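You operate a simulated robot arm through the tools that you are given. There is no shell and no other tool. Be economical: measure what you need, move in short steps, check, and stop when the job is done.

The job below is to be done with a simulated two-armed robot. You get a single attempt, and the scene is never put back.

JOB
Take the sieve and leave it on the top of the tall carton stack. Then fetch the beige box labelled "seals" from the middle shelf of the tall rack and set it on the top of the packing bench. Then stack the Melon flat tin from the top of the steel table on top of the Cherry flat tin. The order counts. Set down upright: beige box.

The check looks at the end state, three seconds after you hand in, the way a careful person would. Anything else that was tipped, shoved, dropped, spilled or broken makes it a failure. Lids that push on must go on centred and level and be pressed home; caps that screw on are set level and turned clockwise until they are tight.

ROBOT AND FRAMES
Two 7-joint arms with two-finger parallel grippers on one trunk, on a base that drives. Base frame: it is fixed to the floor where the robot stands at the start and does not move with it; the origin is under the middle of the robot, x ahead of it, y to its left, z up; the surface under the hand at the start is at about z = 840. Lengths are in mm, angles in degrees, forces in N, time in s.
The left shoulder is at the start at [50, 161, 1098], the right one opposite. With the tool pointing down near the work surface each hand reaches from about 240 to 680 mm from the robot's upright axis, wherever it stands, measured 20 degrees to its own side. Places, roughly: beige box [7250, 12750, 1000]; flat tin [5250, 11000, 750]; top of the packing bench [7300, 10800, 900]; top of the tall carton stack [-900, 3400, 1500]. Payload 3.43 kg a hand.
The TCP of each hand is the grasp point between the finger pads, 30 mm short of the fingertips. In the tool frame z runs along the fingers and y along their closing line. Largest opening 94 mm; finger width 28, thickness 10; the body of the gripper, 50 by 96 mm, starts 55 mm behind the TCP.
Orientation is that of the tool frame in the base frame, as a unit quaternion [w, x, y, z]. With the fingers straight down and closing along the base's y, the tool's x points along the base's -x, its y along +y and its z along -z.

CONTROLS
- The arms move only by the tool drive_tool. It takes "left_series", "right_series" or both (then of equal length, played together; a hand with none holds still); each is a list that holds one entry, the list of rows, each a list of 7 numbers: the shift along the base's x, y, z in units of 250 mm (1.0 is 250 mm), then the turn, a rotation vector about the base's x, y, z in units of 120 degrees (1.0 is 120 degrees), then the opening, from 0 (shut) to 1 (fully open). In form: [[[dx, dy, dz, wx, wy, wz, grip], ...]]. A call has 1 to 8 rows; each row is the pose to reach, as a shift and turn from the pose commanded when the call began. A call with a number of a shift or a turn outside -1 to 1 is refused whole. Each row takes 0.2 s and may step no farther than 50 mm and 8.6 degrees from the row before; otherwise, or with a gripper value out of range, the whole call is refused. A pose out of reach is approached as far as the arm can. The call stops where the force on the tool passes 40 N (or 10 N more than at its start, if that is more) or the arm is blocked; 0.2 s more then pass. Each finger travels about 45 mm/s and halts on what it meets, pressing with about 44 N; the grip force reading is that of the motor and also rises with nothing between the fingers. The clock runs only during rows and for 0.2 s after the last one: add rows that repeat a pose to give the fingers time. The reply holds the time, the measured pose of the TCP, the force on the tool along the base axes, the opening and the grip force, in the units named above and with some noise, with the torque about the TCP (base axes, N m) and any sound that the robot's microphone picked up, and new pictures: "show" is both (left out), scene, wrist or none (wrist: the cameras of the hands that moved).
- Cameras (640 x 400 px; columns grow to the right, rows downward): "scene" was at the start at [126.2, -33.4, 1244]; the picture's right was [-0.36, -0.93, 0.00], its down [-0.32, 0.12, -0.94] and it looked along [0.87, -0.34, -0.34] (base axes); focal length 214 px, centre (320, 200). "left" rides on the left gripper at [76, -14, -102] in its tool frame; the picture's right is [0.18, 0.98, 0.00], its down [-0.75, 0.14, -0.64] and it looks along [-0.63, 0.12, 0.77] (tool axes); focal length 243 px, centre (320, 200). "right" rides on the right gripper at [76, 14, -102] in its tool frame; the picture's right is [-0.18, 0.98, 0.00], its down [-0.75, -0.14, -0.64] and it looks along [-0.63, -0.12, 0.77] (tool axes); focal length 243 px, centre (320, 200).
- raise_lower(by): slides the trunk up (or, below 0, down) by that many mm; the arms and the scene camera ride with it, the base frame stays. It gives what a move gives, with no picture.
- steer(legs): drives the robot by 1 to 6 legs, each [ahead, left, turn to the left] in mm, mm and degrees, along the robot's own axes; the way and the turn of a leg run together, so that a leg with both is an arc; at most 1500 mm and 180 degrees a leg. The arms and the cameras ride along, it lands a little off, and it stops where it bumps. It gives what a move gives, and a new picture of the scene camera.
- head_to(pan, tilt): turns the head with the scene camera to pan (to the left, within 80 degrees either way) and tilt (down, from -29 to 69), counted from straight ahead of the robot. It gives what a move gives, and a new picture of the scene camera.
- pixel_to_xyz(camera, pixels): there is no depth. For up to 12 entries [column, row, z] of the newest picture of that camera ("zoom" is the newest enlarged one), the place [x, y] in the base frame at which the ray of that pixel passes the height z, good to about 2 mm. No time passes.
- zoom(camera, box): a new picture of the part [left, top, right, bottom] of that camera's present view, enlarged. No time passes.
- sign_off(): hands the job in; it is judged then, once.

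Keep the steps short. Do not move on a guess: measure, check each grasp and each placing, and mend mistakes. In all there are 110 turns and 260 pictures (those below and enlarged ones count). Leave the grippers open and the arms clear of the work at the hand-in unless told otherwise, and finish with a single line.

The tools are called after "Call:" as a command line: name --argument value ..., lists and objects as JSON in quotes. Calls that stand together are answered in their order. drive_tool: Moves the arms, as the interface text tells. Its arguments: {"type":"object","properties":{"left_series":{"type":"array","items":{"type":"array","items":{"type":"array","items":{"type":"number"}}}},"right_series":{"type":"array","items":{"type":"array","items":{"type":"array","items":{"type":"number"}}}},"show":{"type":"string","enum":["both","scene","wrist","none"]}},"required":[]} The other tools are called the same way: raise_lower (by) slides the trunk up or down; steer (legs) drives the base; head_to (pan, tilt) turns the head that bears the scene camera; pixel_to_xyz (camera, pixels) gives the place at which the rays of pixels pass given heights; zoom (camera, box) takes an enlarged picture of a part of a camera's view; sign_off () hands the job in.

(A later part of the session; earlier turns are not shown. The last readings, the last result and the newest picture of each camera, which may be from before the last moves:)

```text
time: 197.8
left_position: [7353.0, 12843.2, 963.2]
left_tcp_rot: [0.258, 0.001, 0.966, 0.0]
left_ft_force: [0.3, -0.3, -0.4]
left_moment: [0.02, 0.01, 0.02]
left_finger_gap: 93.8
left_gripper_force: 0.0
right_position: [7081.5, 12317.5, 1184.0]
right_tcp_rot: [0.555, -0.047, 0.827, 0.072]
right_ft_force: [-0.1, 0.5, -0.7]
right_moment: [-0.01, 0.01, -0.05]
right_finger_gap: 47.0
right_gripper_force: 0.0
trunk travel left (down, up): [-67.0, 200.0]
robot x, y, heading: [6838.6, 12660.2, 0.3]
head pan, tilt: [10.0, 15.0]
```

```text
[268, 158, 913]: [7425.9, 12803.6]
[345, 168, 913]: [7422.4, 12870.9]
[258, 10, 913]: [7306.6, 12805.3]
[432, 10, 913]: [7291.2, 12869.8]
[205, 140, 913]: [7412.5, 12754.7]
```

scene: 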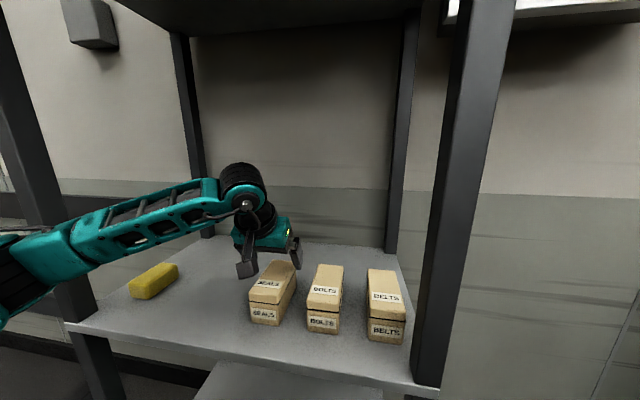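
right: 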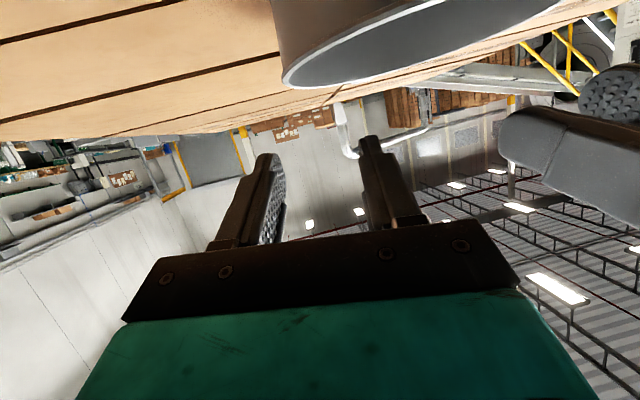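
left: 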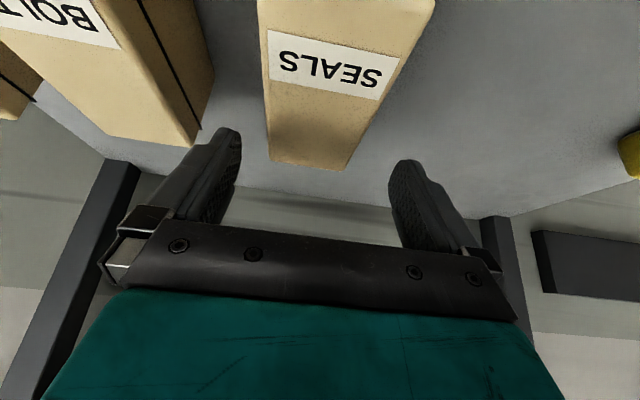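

The wrist view puts the top at about 925 and the centre at y 12837. I'll correct by 6 mm and descend to z about 896.

Call:
drive_tool --left_series '[[[-0.03, -0.024, -0.06, 0, 0, 0, 1], [-0.03, -0.024, -0.14, 0, 0, 0, 1], [-0.03, -0.024, -0.21, 0, 0, 0, 1], [-0.03, -0.024, -0.268, 0, 0, 0, 1]]]' --show "both"

```text
time: 198.8
left_position: [7345.4, 12836.6, 898.1]
left_tcp_rot: [0.258, 0.001, 0.966, 0.001]
left_ft_force: [0.1, 0.0, -0.3]
left_moment: [-0.01, 0.01, 0.02]
left_finger_gap: 94.1
left_gripper_force: 0.1
right_position: [7082.3, 12317.8, 1183.7]
right_tcp_rot: [0.555, -0.047, 0.827, 0.072]
right_ft_force: [-0.1, -0.9, -0.2]
right_moment: [0.0, 0.0, 0.0]
right_finger_gap: 46.9
right_gripper_force: 0.1
trunk travel left (down, up): [-67.0, 200.0]
robot x, y, heading: [6841.0, 12656.0, -0.2]
head pan, tilt: [10.0, 15.0]
```

scene: 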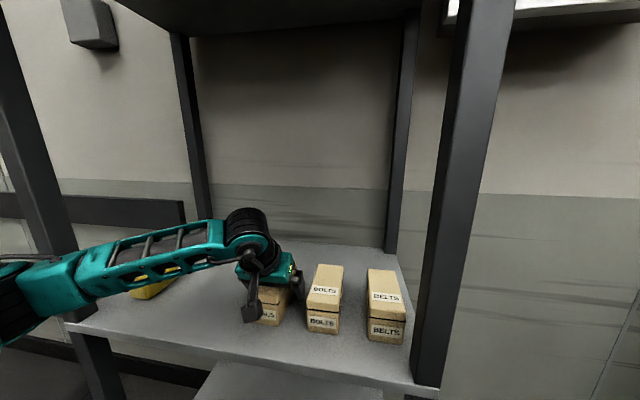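
left: 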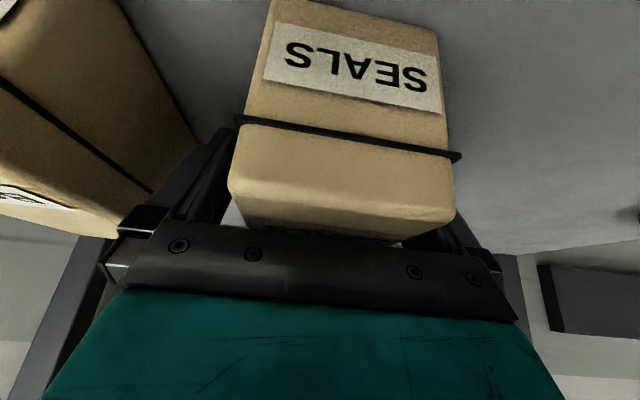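

The box is between the fingers. I'll close.

Call:
drive_tool --left_series '[[[0, 0, 0, 0, 0, 0, 0.7], [0, 0, 0, 0, 0, 0, 0.5], [0, 0, 0, 0, 0, 0, 0.3], [0, 0, 0, 0, 0, 0, 0.3], [0, 0, 0, 0, 0, 0, 0.3]]]' --show "wrist"

```text
time: 200.0
left_position: [7345.6, 12836.1, 898.7]
left_tcp_rot: [0.258, 0.001, 0.966, 0.001]
left_ft_force: [-0.9, 0.0, 1.4]
left_moment: [-0.05, -0.11, -0.03]
left_finger_gap: 61.9
left_gripper_force: 44.3
right_position: [7081.7, 12318.8, 1184.7]
right_tcp_rot: [0.554, -0.048, 0.828, 0.073]
right_ft_force: [0.1, 0.9, -0.5]
right_moment: [0.02, 0.0, 0.01]
right_finger_gap: 46.9
right_gripper_force: 0.1
trunk travel left (down, up): [-67.0, 200.0]
robot x, y, heading: [6841.6, 12658.9, 0.2]
head pan, tilt: [10.0, 15.0]
```

left: 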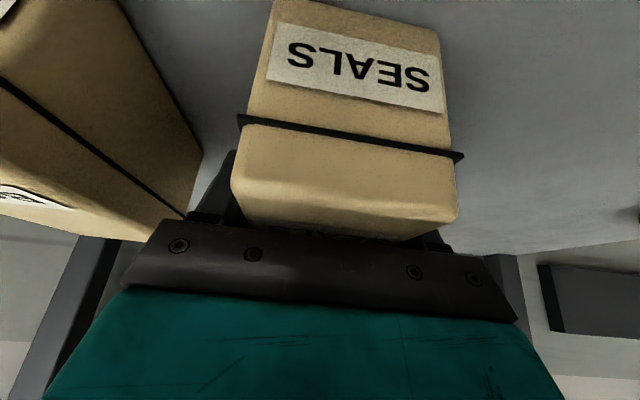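

Gripped at 62 mm and 44 N, probably on the seam ledge. I'll lift 30 mm slowly and inspect.

Call:
drive_tool --left_series '[[[0, 0, 0.02, 0, 0, 0, 0.3], [0, 0, 0.05, 0, 0, 0, 0.3], [0, 0, 0.08, 0, 0, 0, 0.3], [0, 0, 0.12, 0, 0, 0, 0.3]]]' --show "both"

```text
time: 201.0
left_position: [7345.3, 12836.4, 928.4]
left_tcp_rot: [0.258, 0.002, 0.966, 0.0]
left_ft_force: [0.6, -0.3, -1.9]
left_moment: [0.01, -0.05, 0.01]
left_finger_gap: 61.8
left_gripper_force: 44.5
right_position: [7082.0, 12317.5, 1184.1]
right_tcp_rot: [0.556, -0.047, 0.827, 0.073]
right_ft_force: [0.9, -0.6, 0.0]
right_moment: [0.02, -0.03, -0.01]
right_finger_gap: 46.7
right_gripper_force: 0.0
trunk travel left (down, up): [-67.0, 200.0]
robot x, y, heading: [6844.2, 12662.3, -0.0]
head pan, tilt: [10.0, 15.0]
```

scene: 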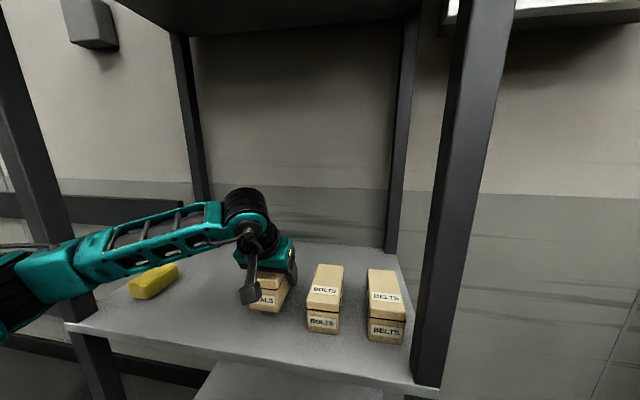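
left: 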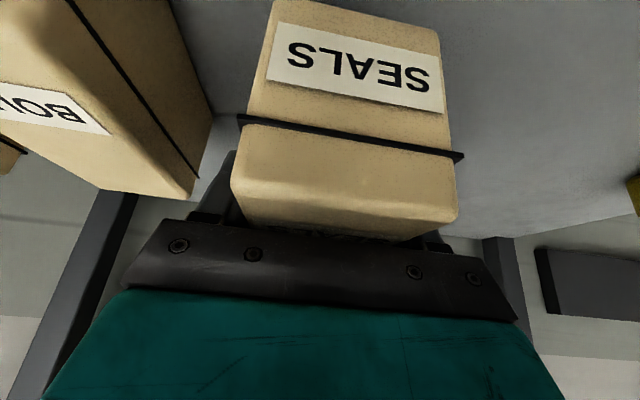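

It's held firmly with lid and body together. I'll lift more and back out of the rack.

Call:
drive_tool --left_series '[[[0, 0, 0.12, 0, 0, 0, 0.3], [0, 0, 0.24, 0, 0, 0, 0.3], [0, 0, 0.36, 0, 0, 0, 0.3], [-0.1, 0, 0.48, 0, 0, 0, 0.3]]]' --show "none"

Call:
steer --legs '[[-500, 0, 0]]'

```text
time: 202.0
left_position: [7320.1, 12836.1, 1047.3]
left_tcp_rot: [0.258, 0.002, 0.966, 0.001]
left_ft_force: [0.6, -0.3, -2.2]
left_moment: [0.02, -0.02, 0.01]
left_finger_gap: 61.7
left_gripper_force: 43.9
right_position: [7079.6, 12317.7, 1183.5]
right_tcp_rot: [0.555, -0.048, 0.827, 0.073]
right_ft_force: [0.1, 0.8, 1.0]
right_moment: [0.01, -0.01, 0.0]
right_finger_gap: 47.0
right_gripper_force: 0.1
trunk travel left (down, up): [-67.0, 200.0]
robot x, y, heading: [6841.0, 12657.0, -0.0]
head pan, tilt: [10.0, 15.0]
```

```text
time: 204.9
left_position: [6822.3, 12836.8, 1048.2]
left_tcp_rot: [0.259, -0.001, 0.966, 0.001]
left_ft_force: [-0.2, -0.1, -2.1]
left_moment: [0.02, 0.01, -0.01]
left_finger_gap: 62.1
left_gripper_force: 43.9
right_position: [6586.1, 12318.1, 1184.3]
right_tcp_rot: [0.554, -0.051, 0.828, 0.075]
right_ft_force: [0.0, 0.2, 0.4]
right_moment: [0.01, 0.01, -0.03]
right_finger_gap: 47.1
right_gripper_force: 0.1
trunk travel left (down, up): [-67.0, 200.0]
robot x, y, heading: [6342.7, 12657.9, 0.2]
head pan, tilt: [10.0, 15.0]
```

scene: 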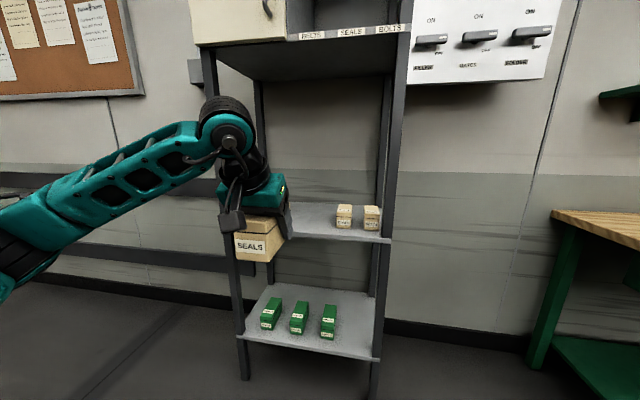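

Backed out with the box held level. I'll strafe right toward the packing bench and look at its top.

Call:
steer --legs '[[0, -1250, 0]]'

Call:
head_to --pan -10 --tilt 25

```text
time: 216.1
left_position: [6827.4, 11588.2, 1047.1]
left_tcp_rot: [0.258, 0.0, 0.966, 0.001]
left_ft_force: [-0.7, -0.5, -2.0]
left_moment: [0.01, -0.03, 0.0]
left_finger_gap: 62.0
left_gripper_force: 43.8
right_position: [6590.0, 11070.2, 1184.8]
right_tcp_rot: [0.555, -0.049, 0.827, 0.074]
right_ft_force: [0.0, -1.0, 0.7]
right_moment: [0.02, -0.02, 0.02]
right_finger_gap: 47.0
right_gripper_force: 0.1
trunk travel left (down, up): [-67.0, 200.0]
robot x, y, heading: [6346.9, 11411.1, -0.0]
head pan, tilt: [10.0, 15.0]
```

scene: 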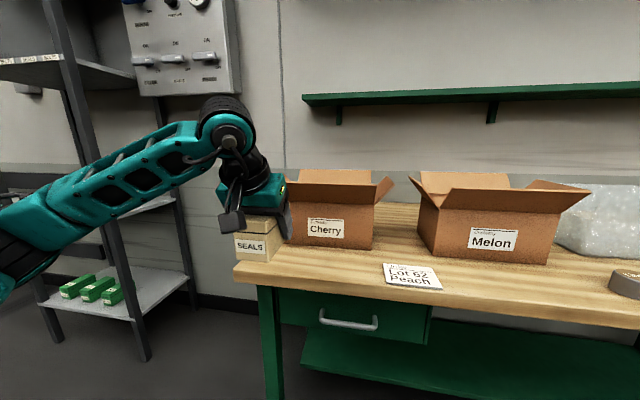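

```text
time: 217.0
left_position: [6828.6, 11587.1, 1047.8]
left_tcp_rot: [0.258, 0.0, 0.966, 0.001]
left_ft_force: [-0.1, 1.2, -2.2]
left_moment: [-0.04, 0.01, 0.02]
left_finger_gap: 61.9
left_gripper_force: 43.6
right_position: [6590.0, 11068.6, 1183.9]
right_tcp_rot: [0.556, -0.048, 0.827, 0.073]
right_ft_force: [-0.6, -0.3, -0.7]
right_moment: [0.0, -0.02, -0.01]
right_finger_gap: 46.9
right_gripper_force: 0.2
trunk travel left (down, up): [-67.0, 200.0]
robot x, y, heading: [6347.9, 11410.0, 0.2]
head pan, tilt: [-10.0, 25.0]
```

scene: 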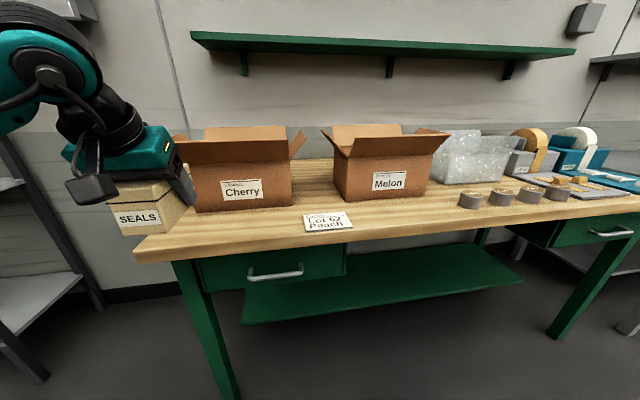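

Call:
pixel_to_xyz --camera "scene" --pixels '[[410, 216, 900], [410, 216, 850], [354, 228, 900], [459, 203, 900], [428, 198, 900], [440, 183, 900], [345, 199, 900], [135, 250, 900], [305, 230, 900], [135, 250, 850], [232, 392, 0]]'

Call:
zoom --camera "scene" --box '[300, 140, 540, 260]'

```text
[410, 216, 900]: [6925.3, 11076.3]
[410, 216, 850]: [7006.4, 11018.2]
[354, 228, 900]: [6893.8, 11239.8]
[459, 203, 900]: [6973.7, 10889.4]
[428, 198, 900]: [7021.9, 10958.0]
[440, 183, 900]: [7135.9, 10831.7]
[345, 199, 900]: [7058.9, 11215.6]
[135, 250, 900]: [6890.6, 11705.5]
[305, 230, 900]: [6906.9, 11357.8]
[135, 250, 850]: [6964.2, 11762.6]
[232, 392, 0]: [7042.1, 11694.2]
```

```text
2.67 times, centred on (420, 200) of scene
```

zoom: 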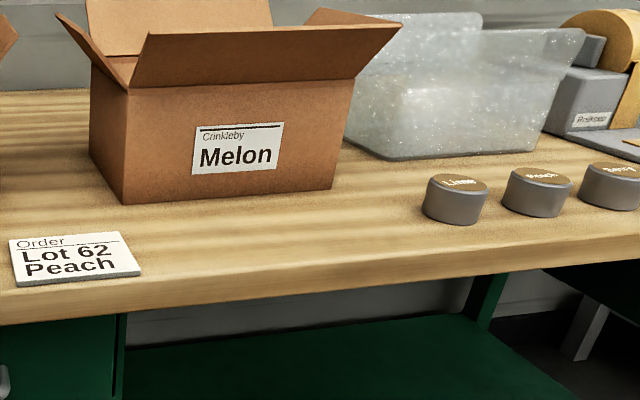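

The bench top seems closer to z 850. I'll raise the held box, move nearer and look down at the free areas.

Call:
drive_tool --left_series '[[[-0.1, 0, 0.12, 0, 0, 0, 0.3], [-0.2, 0, 0.24, 0, 0, 0, 0.3], [-0.3, 0, 0.38, 0, 0, 0, 0.3], [-0.4, 0, 0.52, 0, 0, 0, 0.3]]]' --show "none"

Call:
steer --legs '[[200, -450, 0]]'

Call:
head_to --pan 0 --tilt 40

```text
time: 218.0
left_position: [6729.2, 11586.4, 1179.1]
left_tcp_rot: [0.258, 0.0, 0.966, 0.002]
left_ft_force: [0.0, 0.9, -1.7]
left_moment: [0.02, 0.03, -0.02]
left_finger_gap: 62.2
left_gripper_force: 44.3
right_position: [6589.2, 11069.9, 1183.9]
right_tcp_rot: [0.554, -0.048, 0.828, 0.073]
right_ft_force: [0.1, -0.2, -0.8]
right_moment: [-0.03, -0.03, -0.01]
right_finger_gap: 46.9
right_gripper_force: 0.0
trunk travel left (down, up): [-67.0, 200.0]
robot x, y, heading: [6342.2, 11407.0, 0.3]
head pan, tilt: [-10.0, 25.0]
```

```text
time: 222.4
left_position: [6934.0, 11139.8, 1178.0]
left_tcp_rot: [0.258, -0.002, 0.966, 0.001]
left_ft_force: [-0.3, 0.4, -3.4]
left_moment: [0.0, -0.03, 0.01]
left_finger_gap: 61.8
left_gripper_force: 44.4
right_position: [6795.4, 10622.3, 1184.6]
right_tcp_rot: [0.555, -0.05, 0.827, 0.074]
right_ft_force: [-0.5, -0.8, -0.8]
right_moment: [0.03, 0.02, 0.01]
right_finger_gap: 46.9
right_gripper_force: 0.0
trunk travel left (down, up): [-67.0, 200.0]
robot x, y, heading: [6551.7, 10961.6, 0.4]
head pan, tilt: [-10.0, 25.0]
```

scene: 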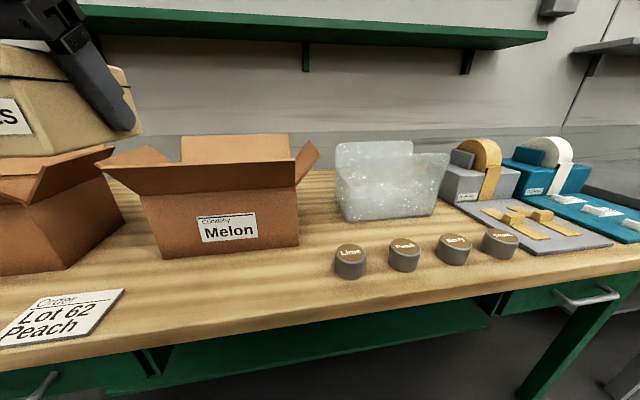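

```text
time: 223.2
left_position: [6933.9, 11139.9, 1178.4]
left_tcp_rot: [0.258, -0.002, 0.966, 0.001]
left_ft_force: [-0.4, 0.4, -2.1]
left_moment: [-0.04, -0.05, -0.03]
left_finger_gap: 61.9
left_gripper_force: 43.9
right_position: [6796.2, 10621.8, 1184.5]
right_tcp_rot: [0.555, -0.049, 0.827, 0.074]
right_ft_force: [-0.2, -0.4, -0.5]
right_moment: [0.01, -0.01, 0.02]
right_finger_gap: 47.2
right_gripper_force: 0.0
trunk travel left (down, up): [-67.0, 200.0]
robot x, y, heading: [6552.3, 10962.9, 0.2]
head pan, tilt: [0.0, 40.0]
```

scene: 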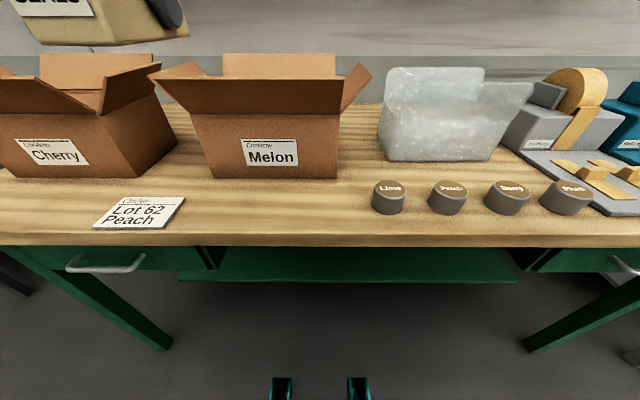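

Call:
pixel_to_xyz --camera "scene" --pixels '[[300, 234, 848], [270, 179, 848], [371, 213, 848], [338, 176, 848], [385, 158, 848], [185, 200, 848], [160, 345, 0], [535, 348, 0], [215, 180, 848], [363, 95, 960], [338, 108, 960], [200, 115, 960]]'

```text
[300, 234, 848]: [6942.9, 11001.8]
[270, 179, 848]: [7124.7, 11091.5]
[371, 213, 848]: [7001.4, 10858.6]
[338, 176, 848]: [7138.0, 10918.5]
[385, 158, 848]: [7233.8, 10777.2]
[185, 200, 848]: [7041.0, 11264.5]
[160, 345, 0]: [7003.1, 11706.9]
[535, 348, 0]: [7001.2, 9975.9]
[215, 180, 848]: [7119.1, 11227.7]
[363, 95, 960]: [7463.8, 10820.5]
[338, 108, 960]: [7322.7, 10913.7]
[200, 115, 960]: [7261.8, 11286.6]
```

The bench height is ambiguous between views, so I'll take a vertical baseline by raising the trunk 120 mm.

Call:
zoom --camera "scene" --box '[180, 150, 400, 250]'

Call:
raise_lower --by 120

Call:
head_to --pan 0 --tilt 45

Call:
zoom --camera "scene" --box '[180, 150, 400, 250]'

```text
2.91 times, centred on (290, 200) of scene
```

zoom: 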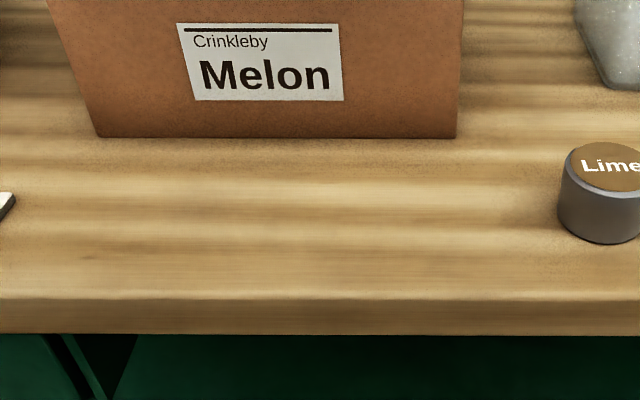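

```text
time: 224.7
left_position: [6934.4, 11140.1, 1297.9]
left_tcp_rot: [0.258, -0.002, 0.966, 0.001]
left_ft_force: [-0.2, -0.3, -2.2]
left_moment: [0.02, 0.03, 0.02]
left_finger_gap: 62.1
left_gripper_force: 43.8
right_position: [6796.7, 10621.9, 1304.9]
right_tcp_rot: [0.555, -0.05, 0.827, 0.074]
right_ft_force: [0.3, 0.6, 0.5]
right_moment: [0.0, 0.0, -0.01]
right_finger_gap: 47.0
right_gripper_force: 0.1
trunk travel left (down, up): [-187.0, 80.0]
robot x, y, heading: [6549.6, 10960.6, 0.4]
head pan, tilt: [0.0, 40.0]
```

```text
time: 225.4
left_position: [6933.5, 11140.5, 1299.1]
left_tcp_rot: [0.258, -0.002, 0.966, 0.001]
left_ft_force: [0.1, -0.6, -2.6]
left_moment: [-0.01, 0.0, 0.01]
left_finger_gap: 62.0
left_gripper_force: 43.3
right_position: [6795.9, 10621.4, 1304.1]
right_tcp_rot: [0.555, -0.049, 0.827, 0.073]
right_ft_force: [-0.2, 0.7, 0.2]
right_moment: [0.02, 0.03, 0.03]
right_finger_gap: 47.1
right_gripper_force: 0.1
trunk travel left (down, up): [-187.0, 80.0]
robot x, y, heading: [6551.8, 10962.1, 0.5]
head pan, tilt: [0.0, 45.0]
```

scene: 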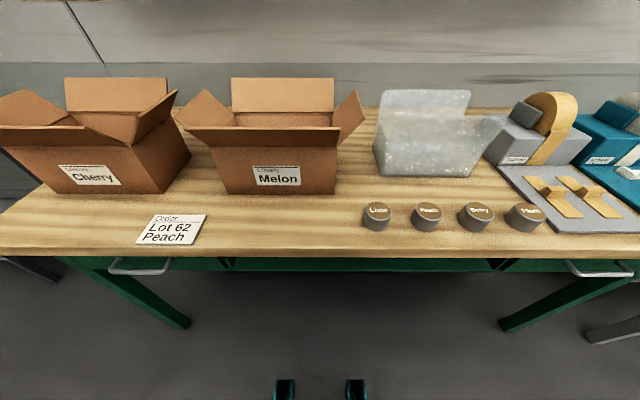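

```text
2.91 times, centred on (290, 200) of scene
```

zoom: 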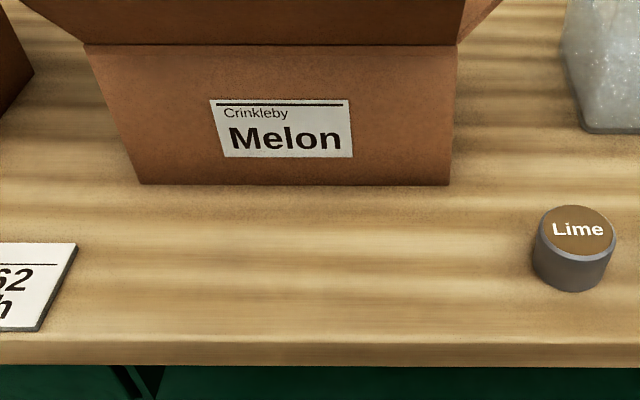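

The bench top works out to z about 880, with a free strip about 170 mm deep in front of the Melon carton. I'll get coordinates at that height.

Call:
pixel_to_xyz --camera "scene" --pixels '[[228, 194.5, 880], [334.7, 195.2, 880], [290, 249, 880], [362, 222, 880], [376, 231, 880], [205, 236, 880], [205, 214, 880], [334, 130, 990], [190, 130, 990]]'

```text
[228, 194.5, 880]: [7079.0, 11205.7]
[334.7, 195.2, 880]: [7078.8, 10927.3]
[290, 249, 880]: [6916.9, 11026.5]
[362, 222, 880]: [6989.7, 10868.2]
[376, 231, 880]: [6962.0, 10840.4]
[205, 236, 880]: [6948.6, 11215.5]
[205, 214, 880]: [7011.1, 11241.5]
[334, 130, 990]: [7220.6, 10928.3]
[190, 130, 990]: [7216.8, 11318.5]
```

I'll set the box at about (6993,11010). First a strafe of 110 mm right and lowering the trunk.

Call:
steer --legs '[[0, -110, 0]]'

Call:
raise_lower --by -170

```text
time: 227.0
left_position: [6934.8, 11031.7, 1297.6]
left_tcp_rot: [0.258, -0.001, 0.966, 0.002]
left_ft_force: [0.2, -0.1, -2.4]
left_moment: [0.04, -0.03, 0.04]
left_finger_gap: 62.0
left_gripper_force: 44.0
right_position: [6797.0, 10514.5, 1303.1]
right_tcp_rot: [0.554, -0.05, 0.827, 0.074]
right_ft_force: [-0.4, 0.3, 0.0]
right_moment: [-0.01, 0.0, 0.0]
right_finger_gap: 46.6
right_gripper_force: 0.0
trunk travel left (down, up): [-187.0, 80.0]
robot x, y, heading: [6554.7, 10855.6, 0.2]
head pan, tilt: [0.0, 45.0]
```

scene: 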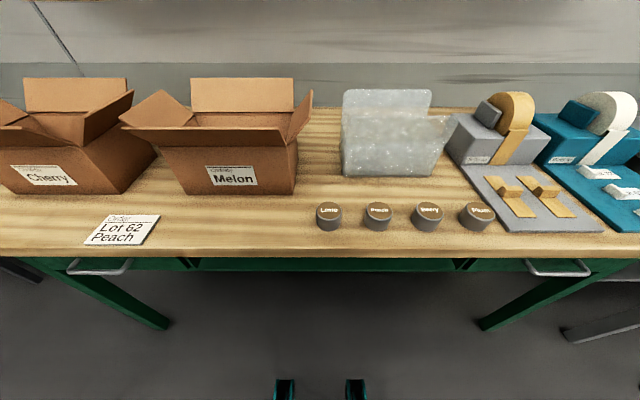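

```text
time: 228.9
left_position: [6934.7, 11033.6, 1127.5]
left_tcp_rot: [0.257, -0.001, 0.966, 0.001]
left_ft_force: [-0.1, 0.1, -2.2]
left_moment: [-0.02, 0.0, -0.01]
left_finger_gap: 62.1
left_gripper_force: 44.2
right_position: [6797.1, 10515.5, 1133.5]
right_tcp_rot: [0.555, -0.049, 0.827, 0.074]
right_ft_force: [0.3, -0.1, 0.1]
right_moment: [-0.03, 0.0, -0.01]
right_finger_gap: 46.8
right_gripper_force: 0.0
trunk travel left (down, up): [-17.0, 250.0]
robot x, y, heading: [6555.5, 10852.9, -0.1]
head pan, tilt: [0.0, 45.0]
```

Call:
drive_tool --left_series '[[[0.06, -0.03, -0.12, 0, 0, 0, 0.3], [0.12, -0.06, -0.25, 0, 0, 0, 0.3], [0.19, -0.09, -0.38, 0, 0, 0, 0.3], [0.25, -0.094, -0.52, 0, 0, 0, 0.3], [0.253, -0.094, -0.65, 0, 0, 0, 0.3]]]' --show "both"

```text
time: 230.1
left_position: [6997.9, 11008.6, 966.1]
left_tcp_rot: [0.258, -0.001, 0.966, 0.001]
left_ft_force: [0.1, 0.6, -2.4]
left_moment: [0.04, -0.01, 0.0]
left_finger_gap: 61.9
left_gripper_force: 44.3
right_position: [6796.4, 10514.2, 1134.6]
right_tcp_rot: [0.555, -0.049, 0.827, 0.074]
right_ft_force: [-0.4, 0.4, -0.3]
right_moment: [0.0, 0.01, 0.0]
right_finger_gap: 47.1
right_gripper_force: 0.0
trunk travel left (down, up): [-17.0, 250.0]
robot x, y, heading: [6551.5, 10853.2, 0.1]
head pan, tilt: [0.0, 45.0]
```

scene: 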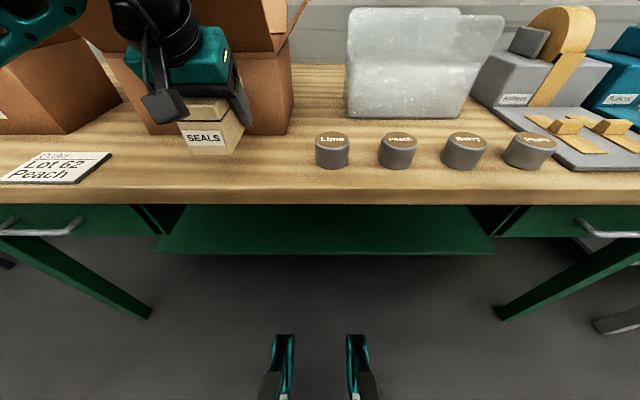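
left: 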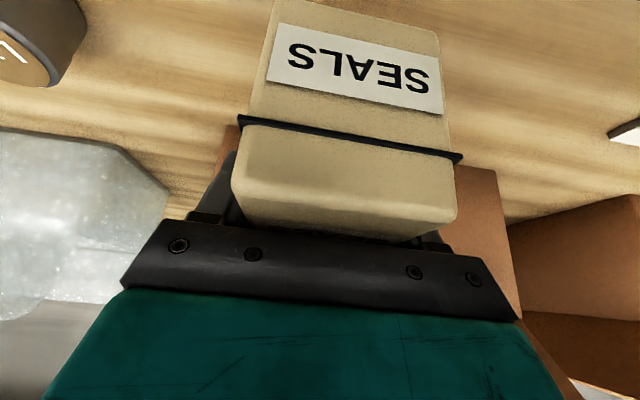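

Clear of the carton, with no forces. I'll descend slowly until contact.

Call:
drive_tool --left_series '[[[0, 0, -0.04, 0, 0, 0, 0.3], [0, 0, -0.08, 0, 0, 0, 0.3], [0, 0, -0.11, 0, 0, 0, 0.3], [0, 0, -0.13, 0, 0, 0, 0.3]]]' --show "both"

```text
time: 231.1
left_position: [6996.7, 11010.1, 933.6]
left_tcp_rot: [0.258, -0.001, 0.966, 0.001]
left_ft_force: [0.5, 0.3, -1.8]
left_moment: [-0.01, -0.02, 0.0]
left_finger_gap: 62.0
left_gripper_force: 44.3
right_position: [6797.1, 10515.1, 1134.7]
right_tcp_rot: [0.555, -0.049, 0.827, 0.073]
right_ft_force: [0.7, 0.3, -0.7]
right_moment: [-0.04, 0.03, 0.0]
right_finger_gap: 46.9
right_gripper_force: 0.1
trunk travel left (down, up): [-17.0, 250.0]
robot x, y, heading: [6551.3, 10850.6, 0.5]
head pan, tilt: [0.0, 45.0]
```

scene: 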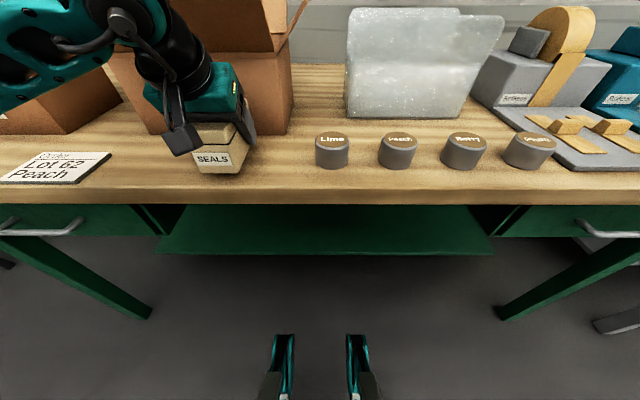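
left: 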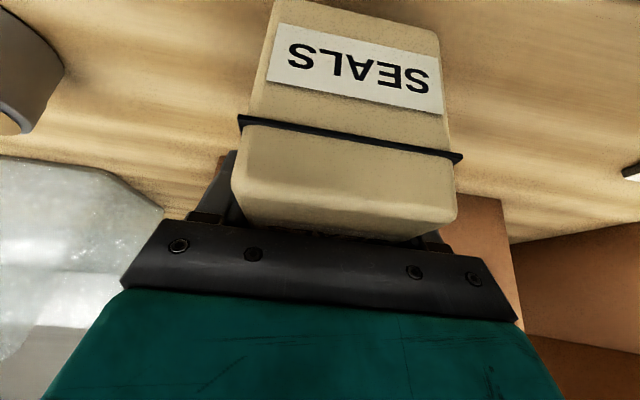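

Call:
drive_tool --left_series '[[[0, 0, -0.02, 0, 0, 0, 0.3], [0, 0, -0.04, 0, 0, 0, 0.3], [0, 0, -0.06, 0, 0, 0, 0.3], [0, 0, -0.08, 0, 0, 0, 0.3]]]' --show "scene"

```text
time: 232.1
left_position: [6997.4, 11008.3, 916.7]
left_tcp_rot: [0.262, -0.003, 0.965, 0.001]
left_ft_force: [-0.8, 5.1, 22.1]
left_moment: [-0.04, 1.27, -0.17]
left_finger_gap: 62.1
left_gripper_force: 43.7
right_position: [6795.4, 10514.3, 1135.3]
right_tcp_rot: [0.556, -0.049, 0.827, 0.073]
right_ft_force: [-0.3, 0.2, -0.6]
right_moment: [-0.01, 0.01, -0.03]
right_finger_gap: 47.0
right_gripper_force: 0.1
trunk travel left (down, up): [-17.0, 250.0]
robot x, y, heading: [6553.8, 10852.7, 0.3]
head pan, tilt: [0.0, 45.0]
```

scene: 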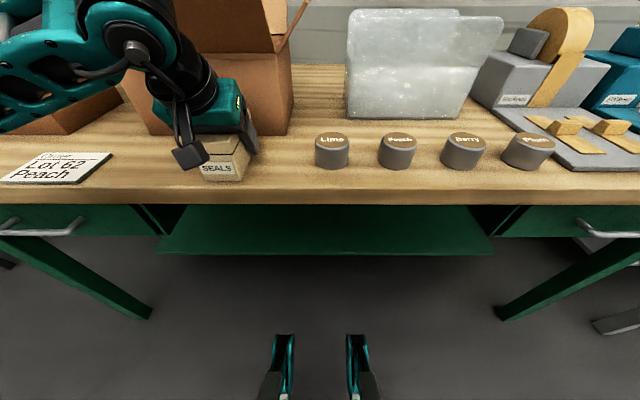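

Contact at TCP z 917 (22 N). I'll ease off 2 mm and open.

Call:
drive_tool --left_series '[[[0, 0, 0.008, 0, 0, 0, 0.3], [0, 0, 0.008, 0, 0, 0, 0.7], [0, 0, 0.008, 0, 0, 0, 0.95], [0, 0, 0.008, 0, 0, 0, 0.95]]]' --show "both"

```text
time: 233.1
left_position: [6997.1, 11008.7, 914.8]
left_tcp_rot: [0.256, -0.001, 0.967, 0.002]
left_ft_force: [-0.8, -0.2, 1.3]
left_moment: [0.0, 0.08, 0.02]
left_finger_gap: 89.6
left_gripper_force: 0.0
right_position: [6796.4, 10513.3, 1133.7]
right_tcp_rot: [0.555, -0.049, 0.827, 0.074]
right_ft_force: [0.9, 0.6, -1.1]
right_moment: [0.01, -0.02, -0.02]
right_finger_gap: 46.9
right_gripper_force: 0.1
trunk travel left (down, up): [-17.0, 250.0]
robot x, y, heading: [6552.9, 10855.3, 0.1]
head pan, tilt: [0.0, 45.0]
```

scene: 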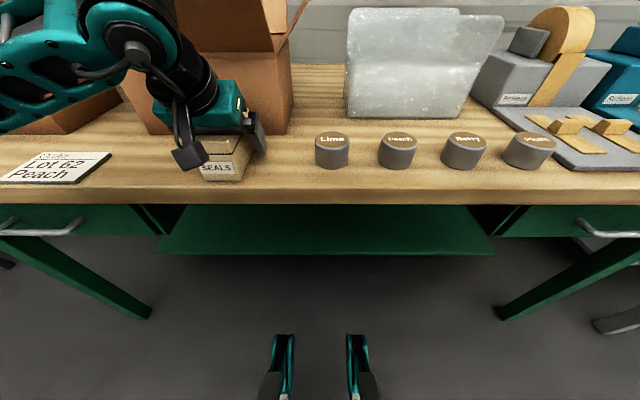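
left: 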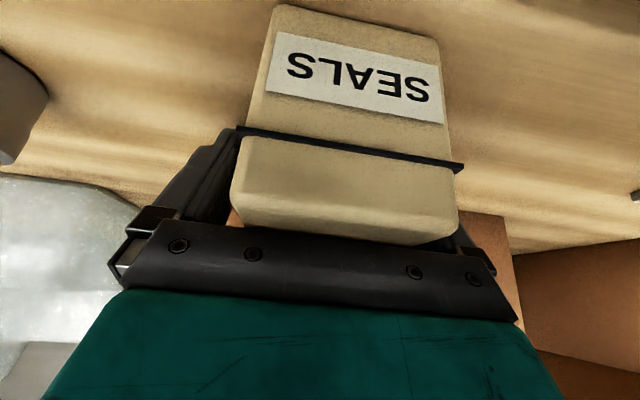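

Released with the box upright. I'll go straight up.

Call:
drive_tool --left_series '[[[0, 0, 0.08, 0, 0, 0, 0.95], [0, 0, 0.2, 0, 0, 0, 0.95], [0, 0, 0.36, 0, 0, 0, 0.95], [-0.1, 0, 0.5, 0, 0, 0, 0.95], [-0.25, 0, 0.6, 0, 0, 0, 0.95], [-0.4, 0, 0.7, 0, 0, 0, 0.95]]]' --show "scene"

Call:
zoom --camera "scene" --box '[120, 90, 340, 210]'

```text
time: 234.5
left_position: [6897.5, 11011.1, 1093.3]
left_tcp_rot: [0.259, -0.001, 0.966, 0.002]
left_ft_force: [-0.5, -0.3, 0.0]
left_moment: [0.02, 0.06, 0.01]
left_finger_gap: 89.3
left_gripper_force: 0.1
right_position: [6795.8, 10514.4, 1133.8]
right_tcp_rot: [0.555, -0.05, 0.827, 0.075]
right_ft_force: [-0.6, -0.6, -0.3]
right_moment: [-0.01, -0.03, 0.0]
right_finger_gap: 46.8
right_gripper_force: 0.1
trunk travel left (down, up): [-17.0, 250.0]
robot x, y, heading: [6550.5, 10856.8, -0.1]
head pan, tilt: [0.0, 45.0]
```

scene: 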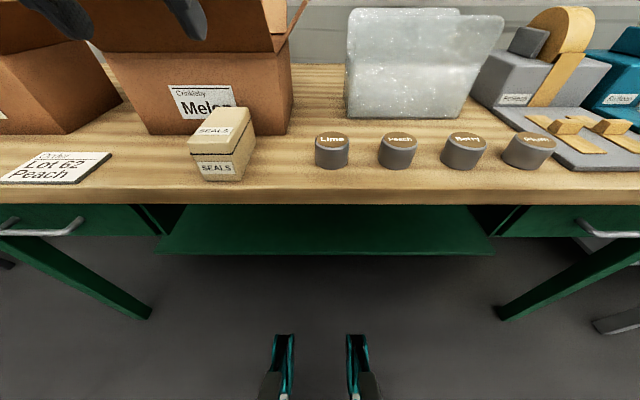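

```text
2.91 times, centred on (230, 150) of scene
```

zoom: 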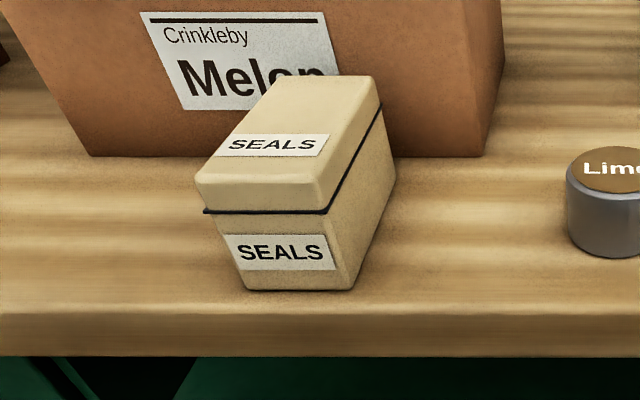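

The SEALS box stands upright on the packing bench, clear of everything. Now the tins: they lie on the west side of the steel table. I'll raise the trunk for clearance and drive around the south end as before, staying faced east.

Call:
raise_lower --by 240

Call:
steer --legs '[[-250, 0, 0], [0, -1500, 0], [0, -100, 0], [-1400, 0, 0], [-550, 0, 0], [0, 1400, 0]]'

```text
time: 237.0
left_position: [6897.7, 11010.7, 1332.7]
left_tcp_rot: [0.258, -0.002, 0.966, 0.002]
left_ft_force: [0.4, -0.4, -0.3]
left_moment: [0.02, -0.02, -0.03]
left_finger_gap: 89.7
left_gripper_force: 0.1
right_position: [6796.5, 10514.9, 1374.0]
right_tcp_rot: [0.555, -0.049, 0.827, 0.074]
right_ft_force: [-0.4, 0.3, 0.3]
right_moment: [-0.01, -0.03, 0.0]
right_finger_gap: 46.9
right_gripper_force: 0.0
trunk travel left (down, up): [-257.0, 10.0]
robot x, y, heading: [6554.0, 10853.4, 0.3]
head pan, tilt: [0.0, 45.0]
```

```text
time: 274.2
left_position: [4728.8, 10769.9, 1332.8]
left_tcp_rot: [0.258, 0.009, 0.966, -0.002]
left_ft_force: [0.5, -0.4, 0.6]
left_moment: [-0.01, -0.01, -0.04]
left_finger_gap: 89.2
left_gripper_force: 0.0
right_position: [4616.0, 10275.8, 1373.8]
right_tcp_rot: [0.555, -0.041, 0.828, 0.069]
right_ft_force: [-0.3, -0.4, 0.2]
right_moment: [-0.01, -0.01, 0.0]
right_finger_gap: 47.1
right_gripper_force: 0.1
trunk travel left (down, up): [-257.0, 10.0]
robot x, y, heading: [4381.6, 10619.1, -1.0]
head pan, tilt: [0.0, 45.0]
```

scene: 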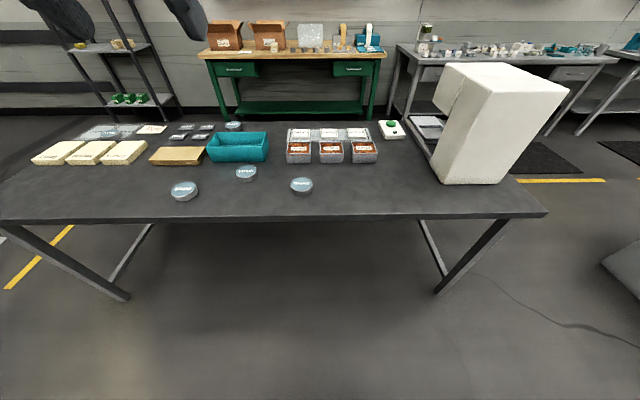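

Arrived. I'll read the tin labels.

Call:
zoom --camera "scene" --box '[150, 110, 330, 215]'

Call:
zoom --camera "scene" --box '[165, 160, 265, 210]'

Call:
zoom --camera "scene" --box '[70, 110, 260, 175]'

```text
3.56 times, centred on (240, 162) of scene
```

zoom: 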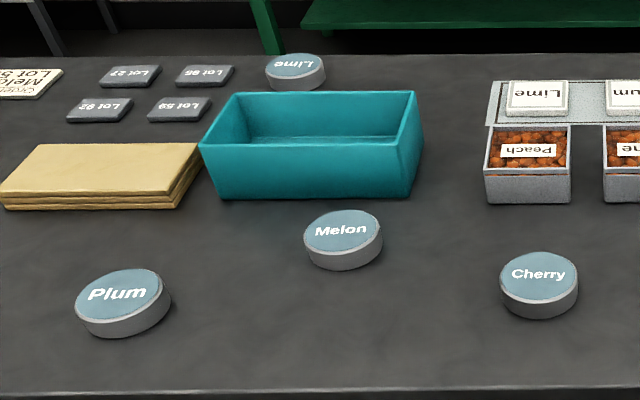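

```text
6.40 times, centred on (215, 185) of scene
```

zoom: 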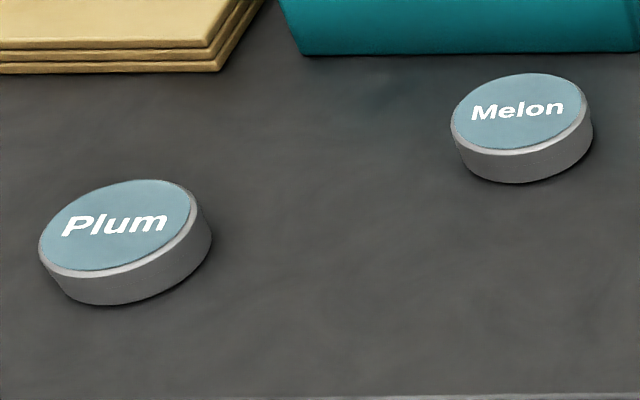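

```text
3.37 times, centred on (165, 142) of scene
```

zoom: 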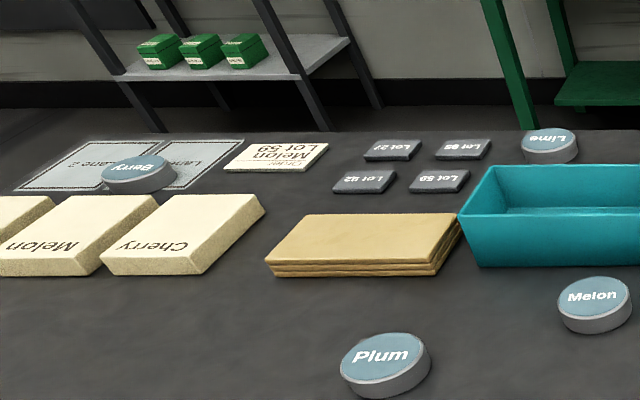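

Melon is at (246,174) and Cherry at (301,186). I'll get rough places, then take a second height for the baseline.

Call:
pixel_to_xyz --camera "scene" --pixels '[[246, 174, 750], [301, 186, 750], [183, 192, 750], [246, 174, 780], [301, 186, 780], [270, 219, 750], [125, 296, 0], [437, 291, 0]]'

Call:
raise_lower --by -200

Call:
head_to --pan 10 --tilt 38

Call:
zoom --camera "scene" --box '[230, 120, 430, 230]'

```text
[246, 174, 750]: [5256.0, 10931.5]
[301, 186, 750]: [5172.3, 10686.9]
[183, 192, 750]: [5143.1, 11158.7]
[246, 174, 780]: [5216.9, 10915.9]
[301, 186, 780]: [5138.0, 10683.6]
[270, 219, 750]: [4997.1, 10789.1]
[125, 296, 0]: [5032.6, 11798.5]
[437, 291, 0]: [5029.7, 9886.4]
```

```text
time: 276.4
left_position: [4730.3, 10770.5, 1132.9]
left_tcp_rot: [0.257, 0.01, 0.966, -0.002]
left_ft_force: [-0.2, 0.3, -0.4]
left_moment: [0.02, 0.01, 0.02]
left_finger_gap: 89.3
left_gripper_force: 0.0
right_position: [4617.0, 10276.2, 1174.8]
right_tcp_rot: [0.556, -0.04, 0.828, 0.067]
right_ft_force: [-0.4, 0.2, 1.0]
right_moment: [0.03, -0.02, -0.02]
right_finger_gap: 46.9
right_gripper_force: 0.0
trunk travel left (down, up): [-57.0, 210.0]
robot x, y, heading: [4382.3, 10620.9, -0.9]
head pan, tilt: [0.0, 45.0]
```

```text
time: 277.1
left_position: [4729.7, 10771.4, 1133.1]
left_tcp_rot: [0.258, 0.01, 0.966, -0.001]
left_ft_force: [-1.2, 0.2, -0.3]
left_moment: [-0.04, 0.0, -0.02]
left_finger_gap: 89.5
left_gripper_force: 0.0
right_position: [4618.2, 10275.2, 1173.1]
right_tcp_rot: [0.555, -0.041, 0.828, 0.069]
right_ft_force: [-0.1, -0.2, 0.1]
right_moment: [-0.01, -0.01, 0.0]
right_finger_gap: 46.8
right_gripper_force: 0.1
trunk travel left (down, up): [-57.0, 210.0]
robot x, y, heading: [4385.1, 10624.4, -1.1]
head pan, tilt: [10.0, 38.0]
```

scene: 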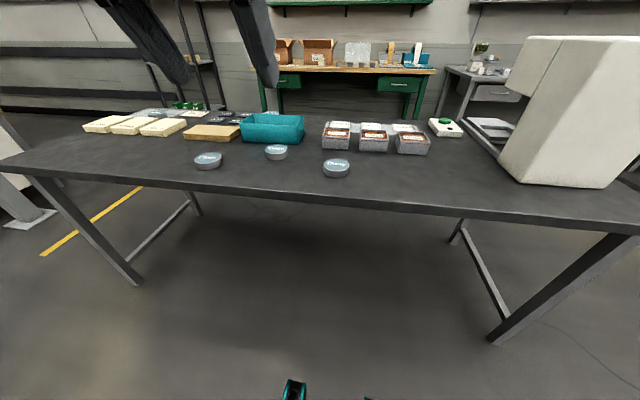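

```text
3.20 times, centred on (330, 175) of scene
```

zoom: 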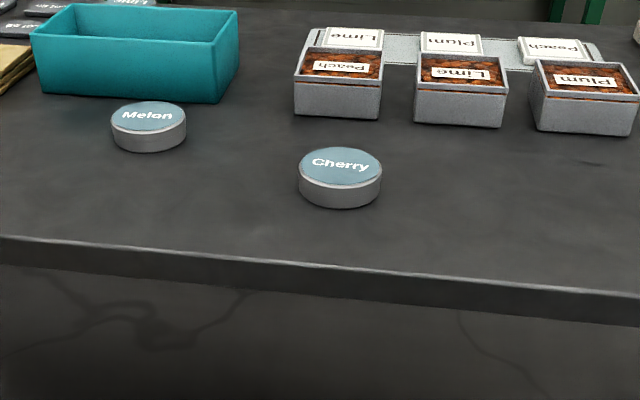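

Call:
pixel_to_xyz --camera "zoom" --pixels '[[148, 116, 750], [148, 116, 780], [148, 116, 800], [341, 165, 750], [341, 165, 780], [341, 165, 800], [300, 268, 750], [300, 268, 780]]'

```text
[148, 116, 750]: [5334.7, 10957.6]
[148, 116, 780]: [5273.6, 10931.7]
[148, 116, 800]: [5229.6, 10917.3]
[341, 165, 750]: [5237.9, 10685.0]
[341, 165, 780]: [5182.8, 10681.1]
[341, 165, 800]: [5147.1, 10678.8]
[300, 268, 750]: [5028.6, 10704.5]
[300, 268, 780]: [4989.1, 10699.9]
```

Estimates: table about 800, tins near x 5105–5170. I'll drive closer for a sharper look.

Call:
steer --legs '[[240, -20, 1]]'

Call:
head_to --pan 15 --tilt 45

Call:
zoom --camera "scene" --box '[220, 120, 460, 270]'

```text
time: 278.9
left_position: [4964.1, 10756.7, 1132.7]
left_tcp_rot: [0.258, -0.002, 0.966, 0.002]
left_ft_force: [0.2, -0.2, -0.1]
left_moment: [0.02, 0.0, -0.01]
left_finger_gap: 89.5
left_gripper_force: 0.0
right_position: [4863.2, 10261.2, 1173.9]
right_tcp_rot: [0.554, -0.05, 0.827, 0.074]
right_ft_force: [0.2, -0.3, -0.1]
right_moment: [0.03, 0.01, 0.02]
right_finger_gap: 46.9
right_gripper_force: 0.1
trunk travel left (down, up): [-57.0, 210.0]
robot x, y, heading: [4620.2, 10598.5, 0.3]
head pan, tilt: [10.0, 38.0]
```

scene: 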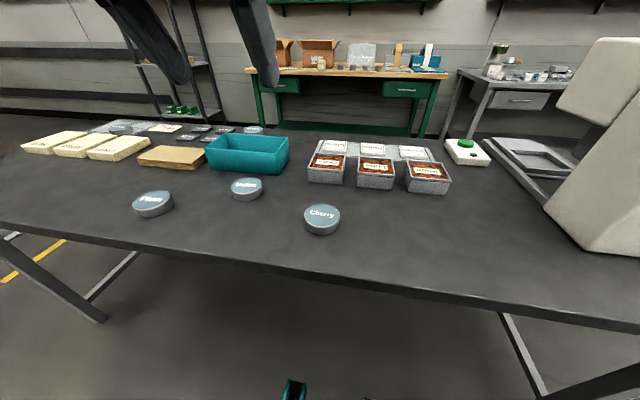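

```text
time: 279.6
left_position: [4964.1, 10757.8, 1131.6]
left_tcp_rot: [0.258, -0.002, 0.966, 0.002]
left_ft_force: [0.4, -0.3, 0.9]
left_moment: [0.0, -0.02, -0.02]
left_finger_gap: 89.3
left_gripper_force: 0.0
right_position: [4863.0, 10261.6, 1173.9]
right_tcp_rot: [0.554, -0.05, 0.827, 0.074]
right_ft_force: [-0.4, 1.3, 0.1]
right_moment: [-0.03, -0.01, 0.0]
right_finger_gap: 46.8
right_gripper_force: 0.1
trunk travel left (down, up): [-57.0, 210.0]
robot x, y, heading: [4618.1, 10594.2, 0.4]
head pan, tilt: [15.0, 45.0]
```

scene: 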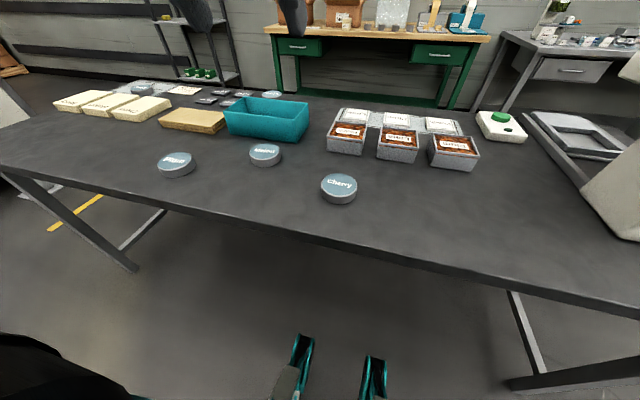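

```text
2.67 times, centred on (340, 195) of scene
```

zoom: 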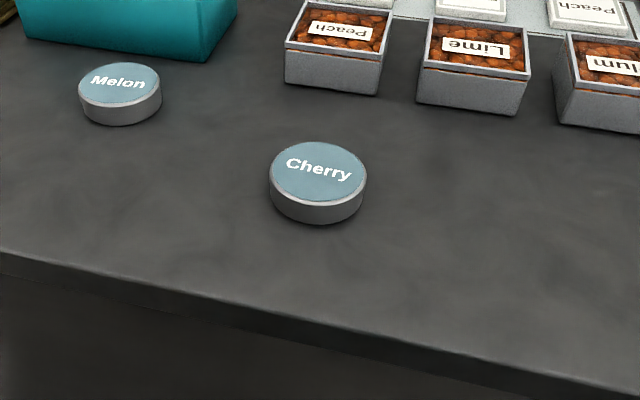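

Call:
pixel_to_xyz --camera "zoom" --pixels '[[318, 172, 780], [318, 172, 800], [318, 172, 820], [120, 85, 780], [120, 85, 800], [120, 85, 820], [270, 172, 810], [366, 176, 810]]'

Call:
drive_tool --left_series '[[[0.06, 0.03, -0.1, 0, 0.06, 0, 1], [0.12, 0.06, -0.2, 0, 0.12, 0, 1], [0.18, 0.1, -0.3, 0, 0.18, 0, 1], [0.24, 0.13, -0.4, 0, 0.25, 0, 1], [0.3, 0.13, -0.5, 0, 0.25, 0, 1]]]' --show "both"

```text
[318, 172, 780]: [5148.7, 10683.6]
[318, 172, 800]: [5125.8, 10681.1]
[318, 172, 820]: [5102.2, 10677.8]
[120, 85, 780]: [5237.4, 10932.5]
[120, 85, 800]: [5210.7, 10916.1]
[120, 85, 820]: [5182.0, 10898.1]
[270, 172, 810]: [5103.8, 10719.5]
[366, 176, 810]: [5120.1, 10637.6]
```

```text
time: 280.8
left_position: [5038.5, 10789.3, 1008.5]
left_tcp_rot: [-0.001, -0.002, 1.0, 0.002]
left_ft_force: [0.0, -0.6, 0.2]
left_moment: [-0.01, 0.02, -0.03]
left_finger_gap: 94.0
left_gripper_force: 0.1
right_position: [4864.2, 10259.7, 1172.9]
right_tcp_rot: [0.554, -0.051, 0.828, 0.075]
right_ft_force: [0.0, -0.1, -0.9]
right_moment: [0.03, 0.02, -0.01]
right_finger_gap: 47.0
right_gripper_force: 0.0
trunk travel left (down, up): [-57.0, 210.0]
robot x, y, heading: [4621.4, 10602.3, 0.5]
head pan, tilt: [15.0, 45.0]
```

scene: 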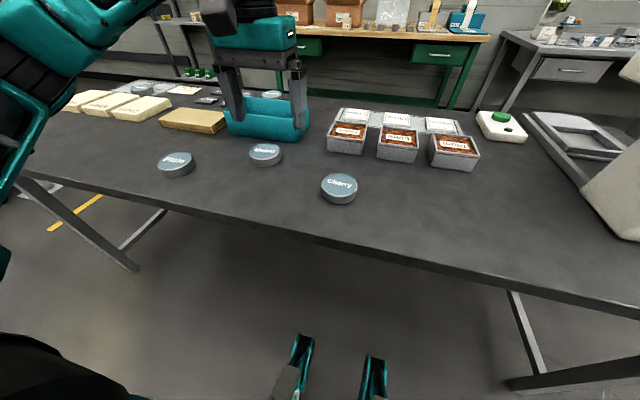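
left: 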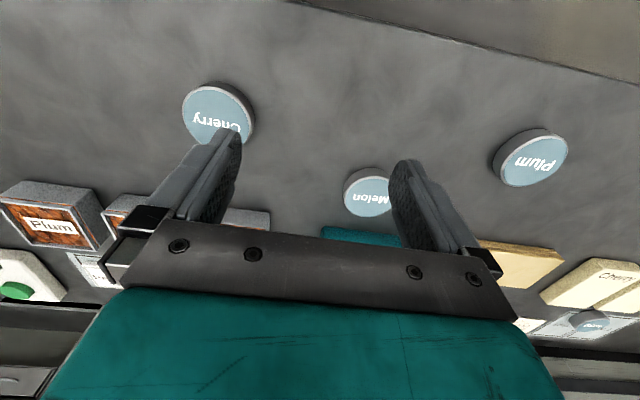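

Call:
pixel_to_xyz --camera "left" --pixels '[[216, 115, 780], [216, 115, 800], [216, 115, 820], [370, 194, 780], [370, 194, 800], [370, 194, 820]]'

Call:
zoom --camera "left" --box '[160, 60, 460, 240]'

```text
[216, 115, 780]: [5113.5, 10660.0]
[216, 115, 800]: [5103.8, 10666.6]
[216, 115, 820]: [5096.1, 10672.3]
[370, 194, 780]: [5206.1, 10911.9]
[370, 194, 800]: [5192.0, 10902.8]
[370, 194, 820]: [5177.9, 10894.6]
```

```text
2.13 times, centred on (310, 150) of left
```

zoom: 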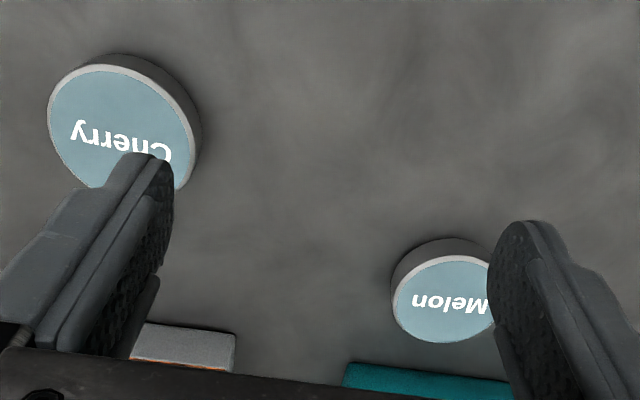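

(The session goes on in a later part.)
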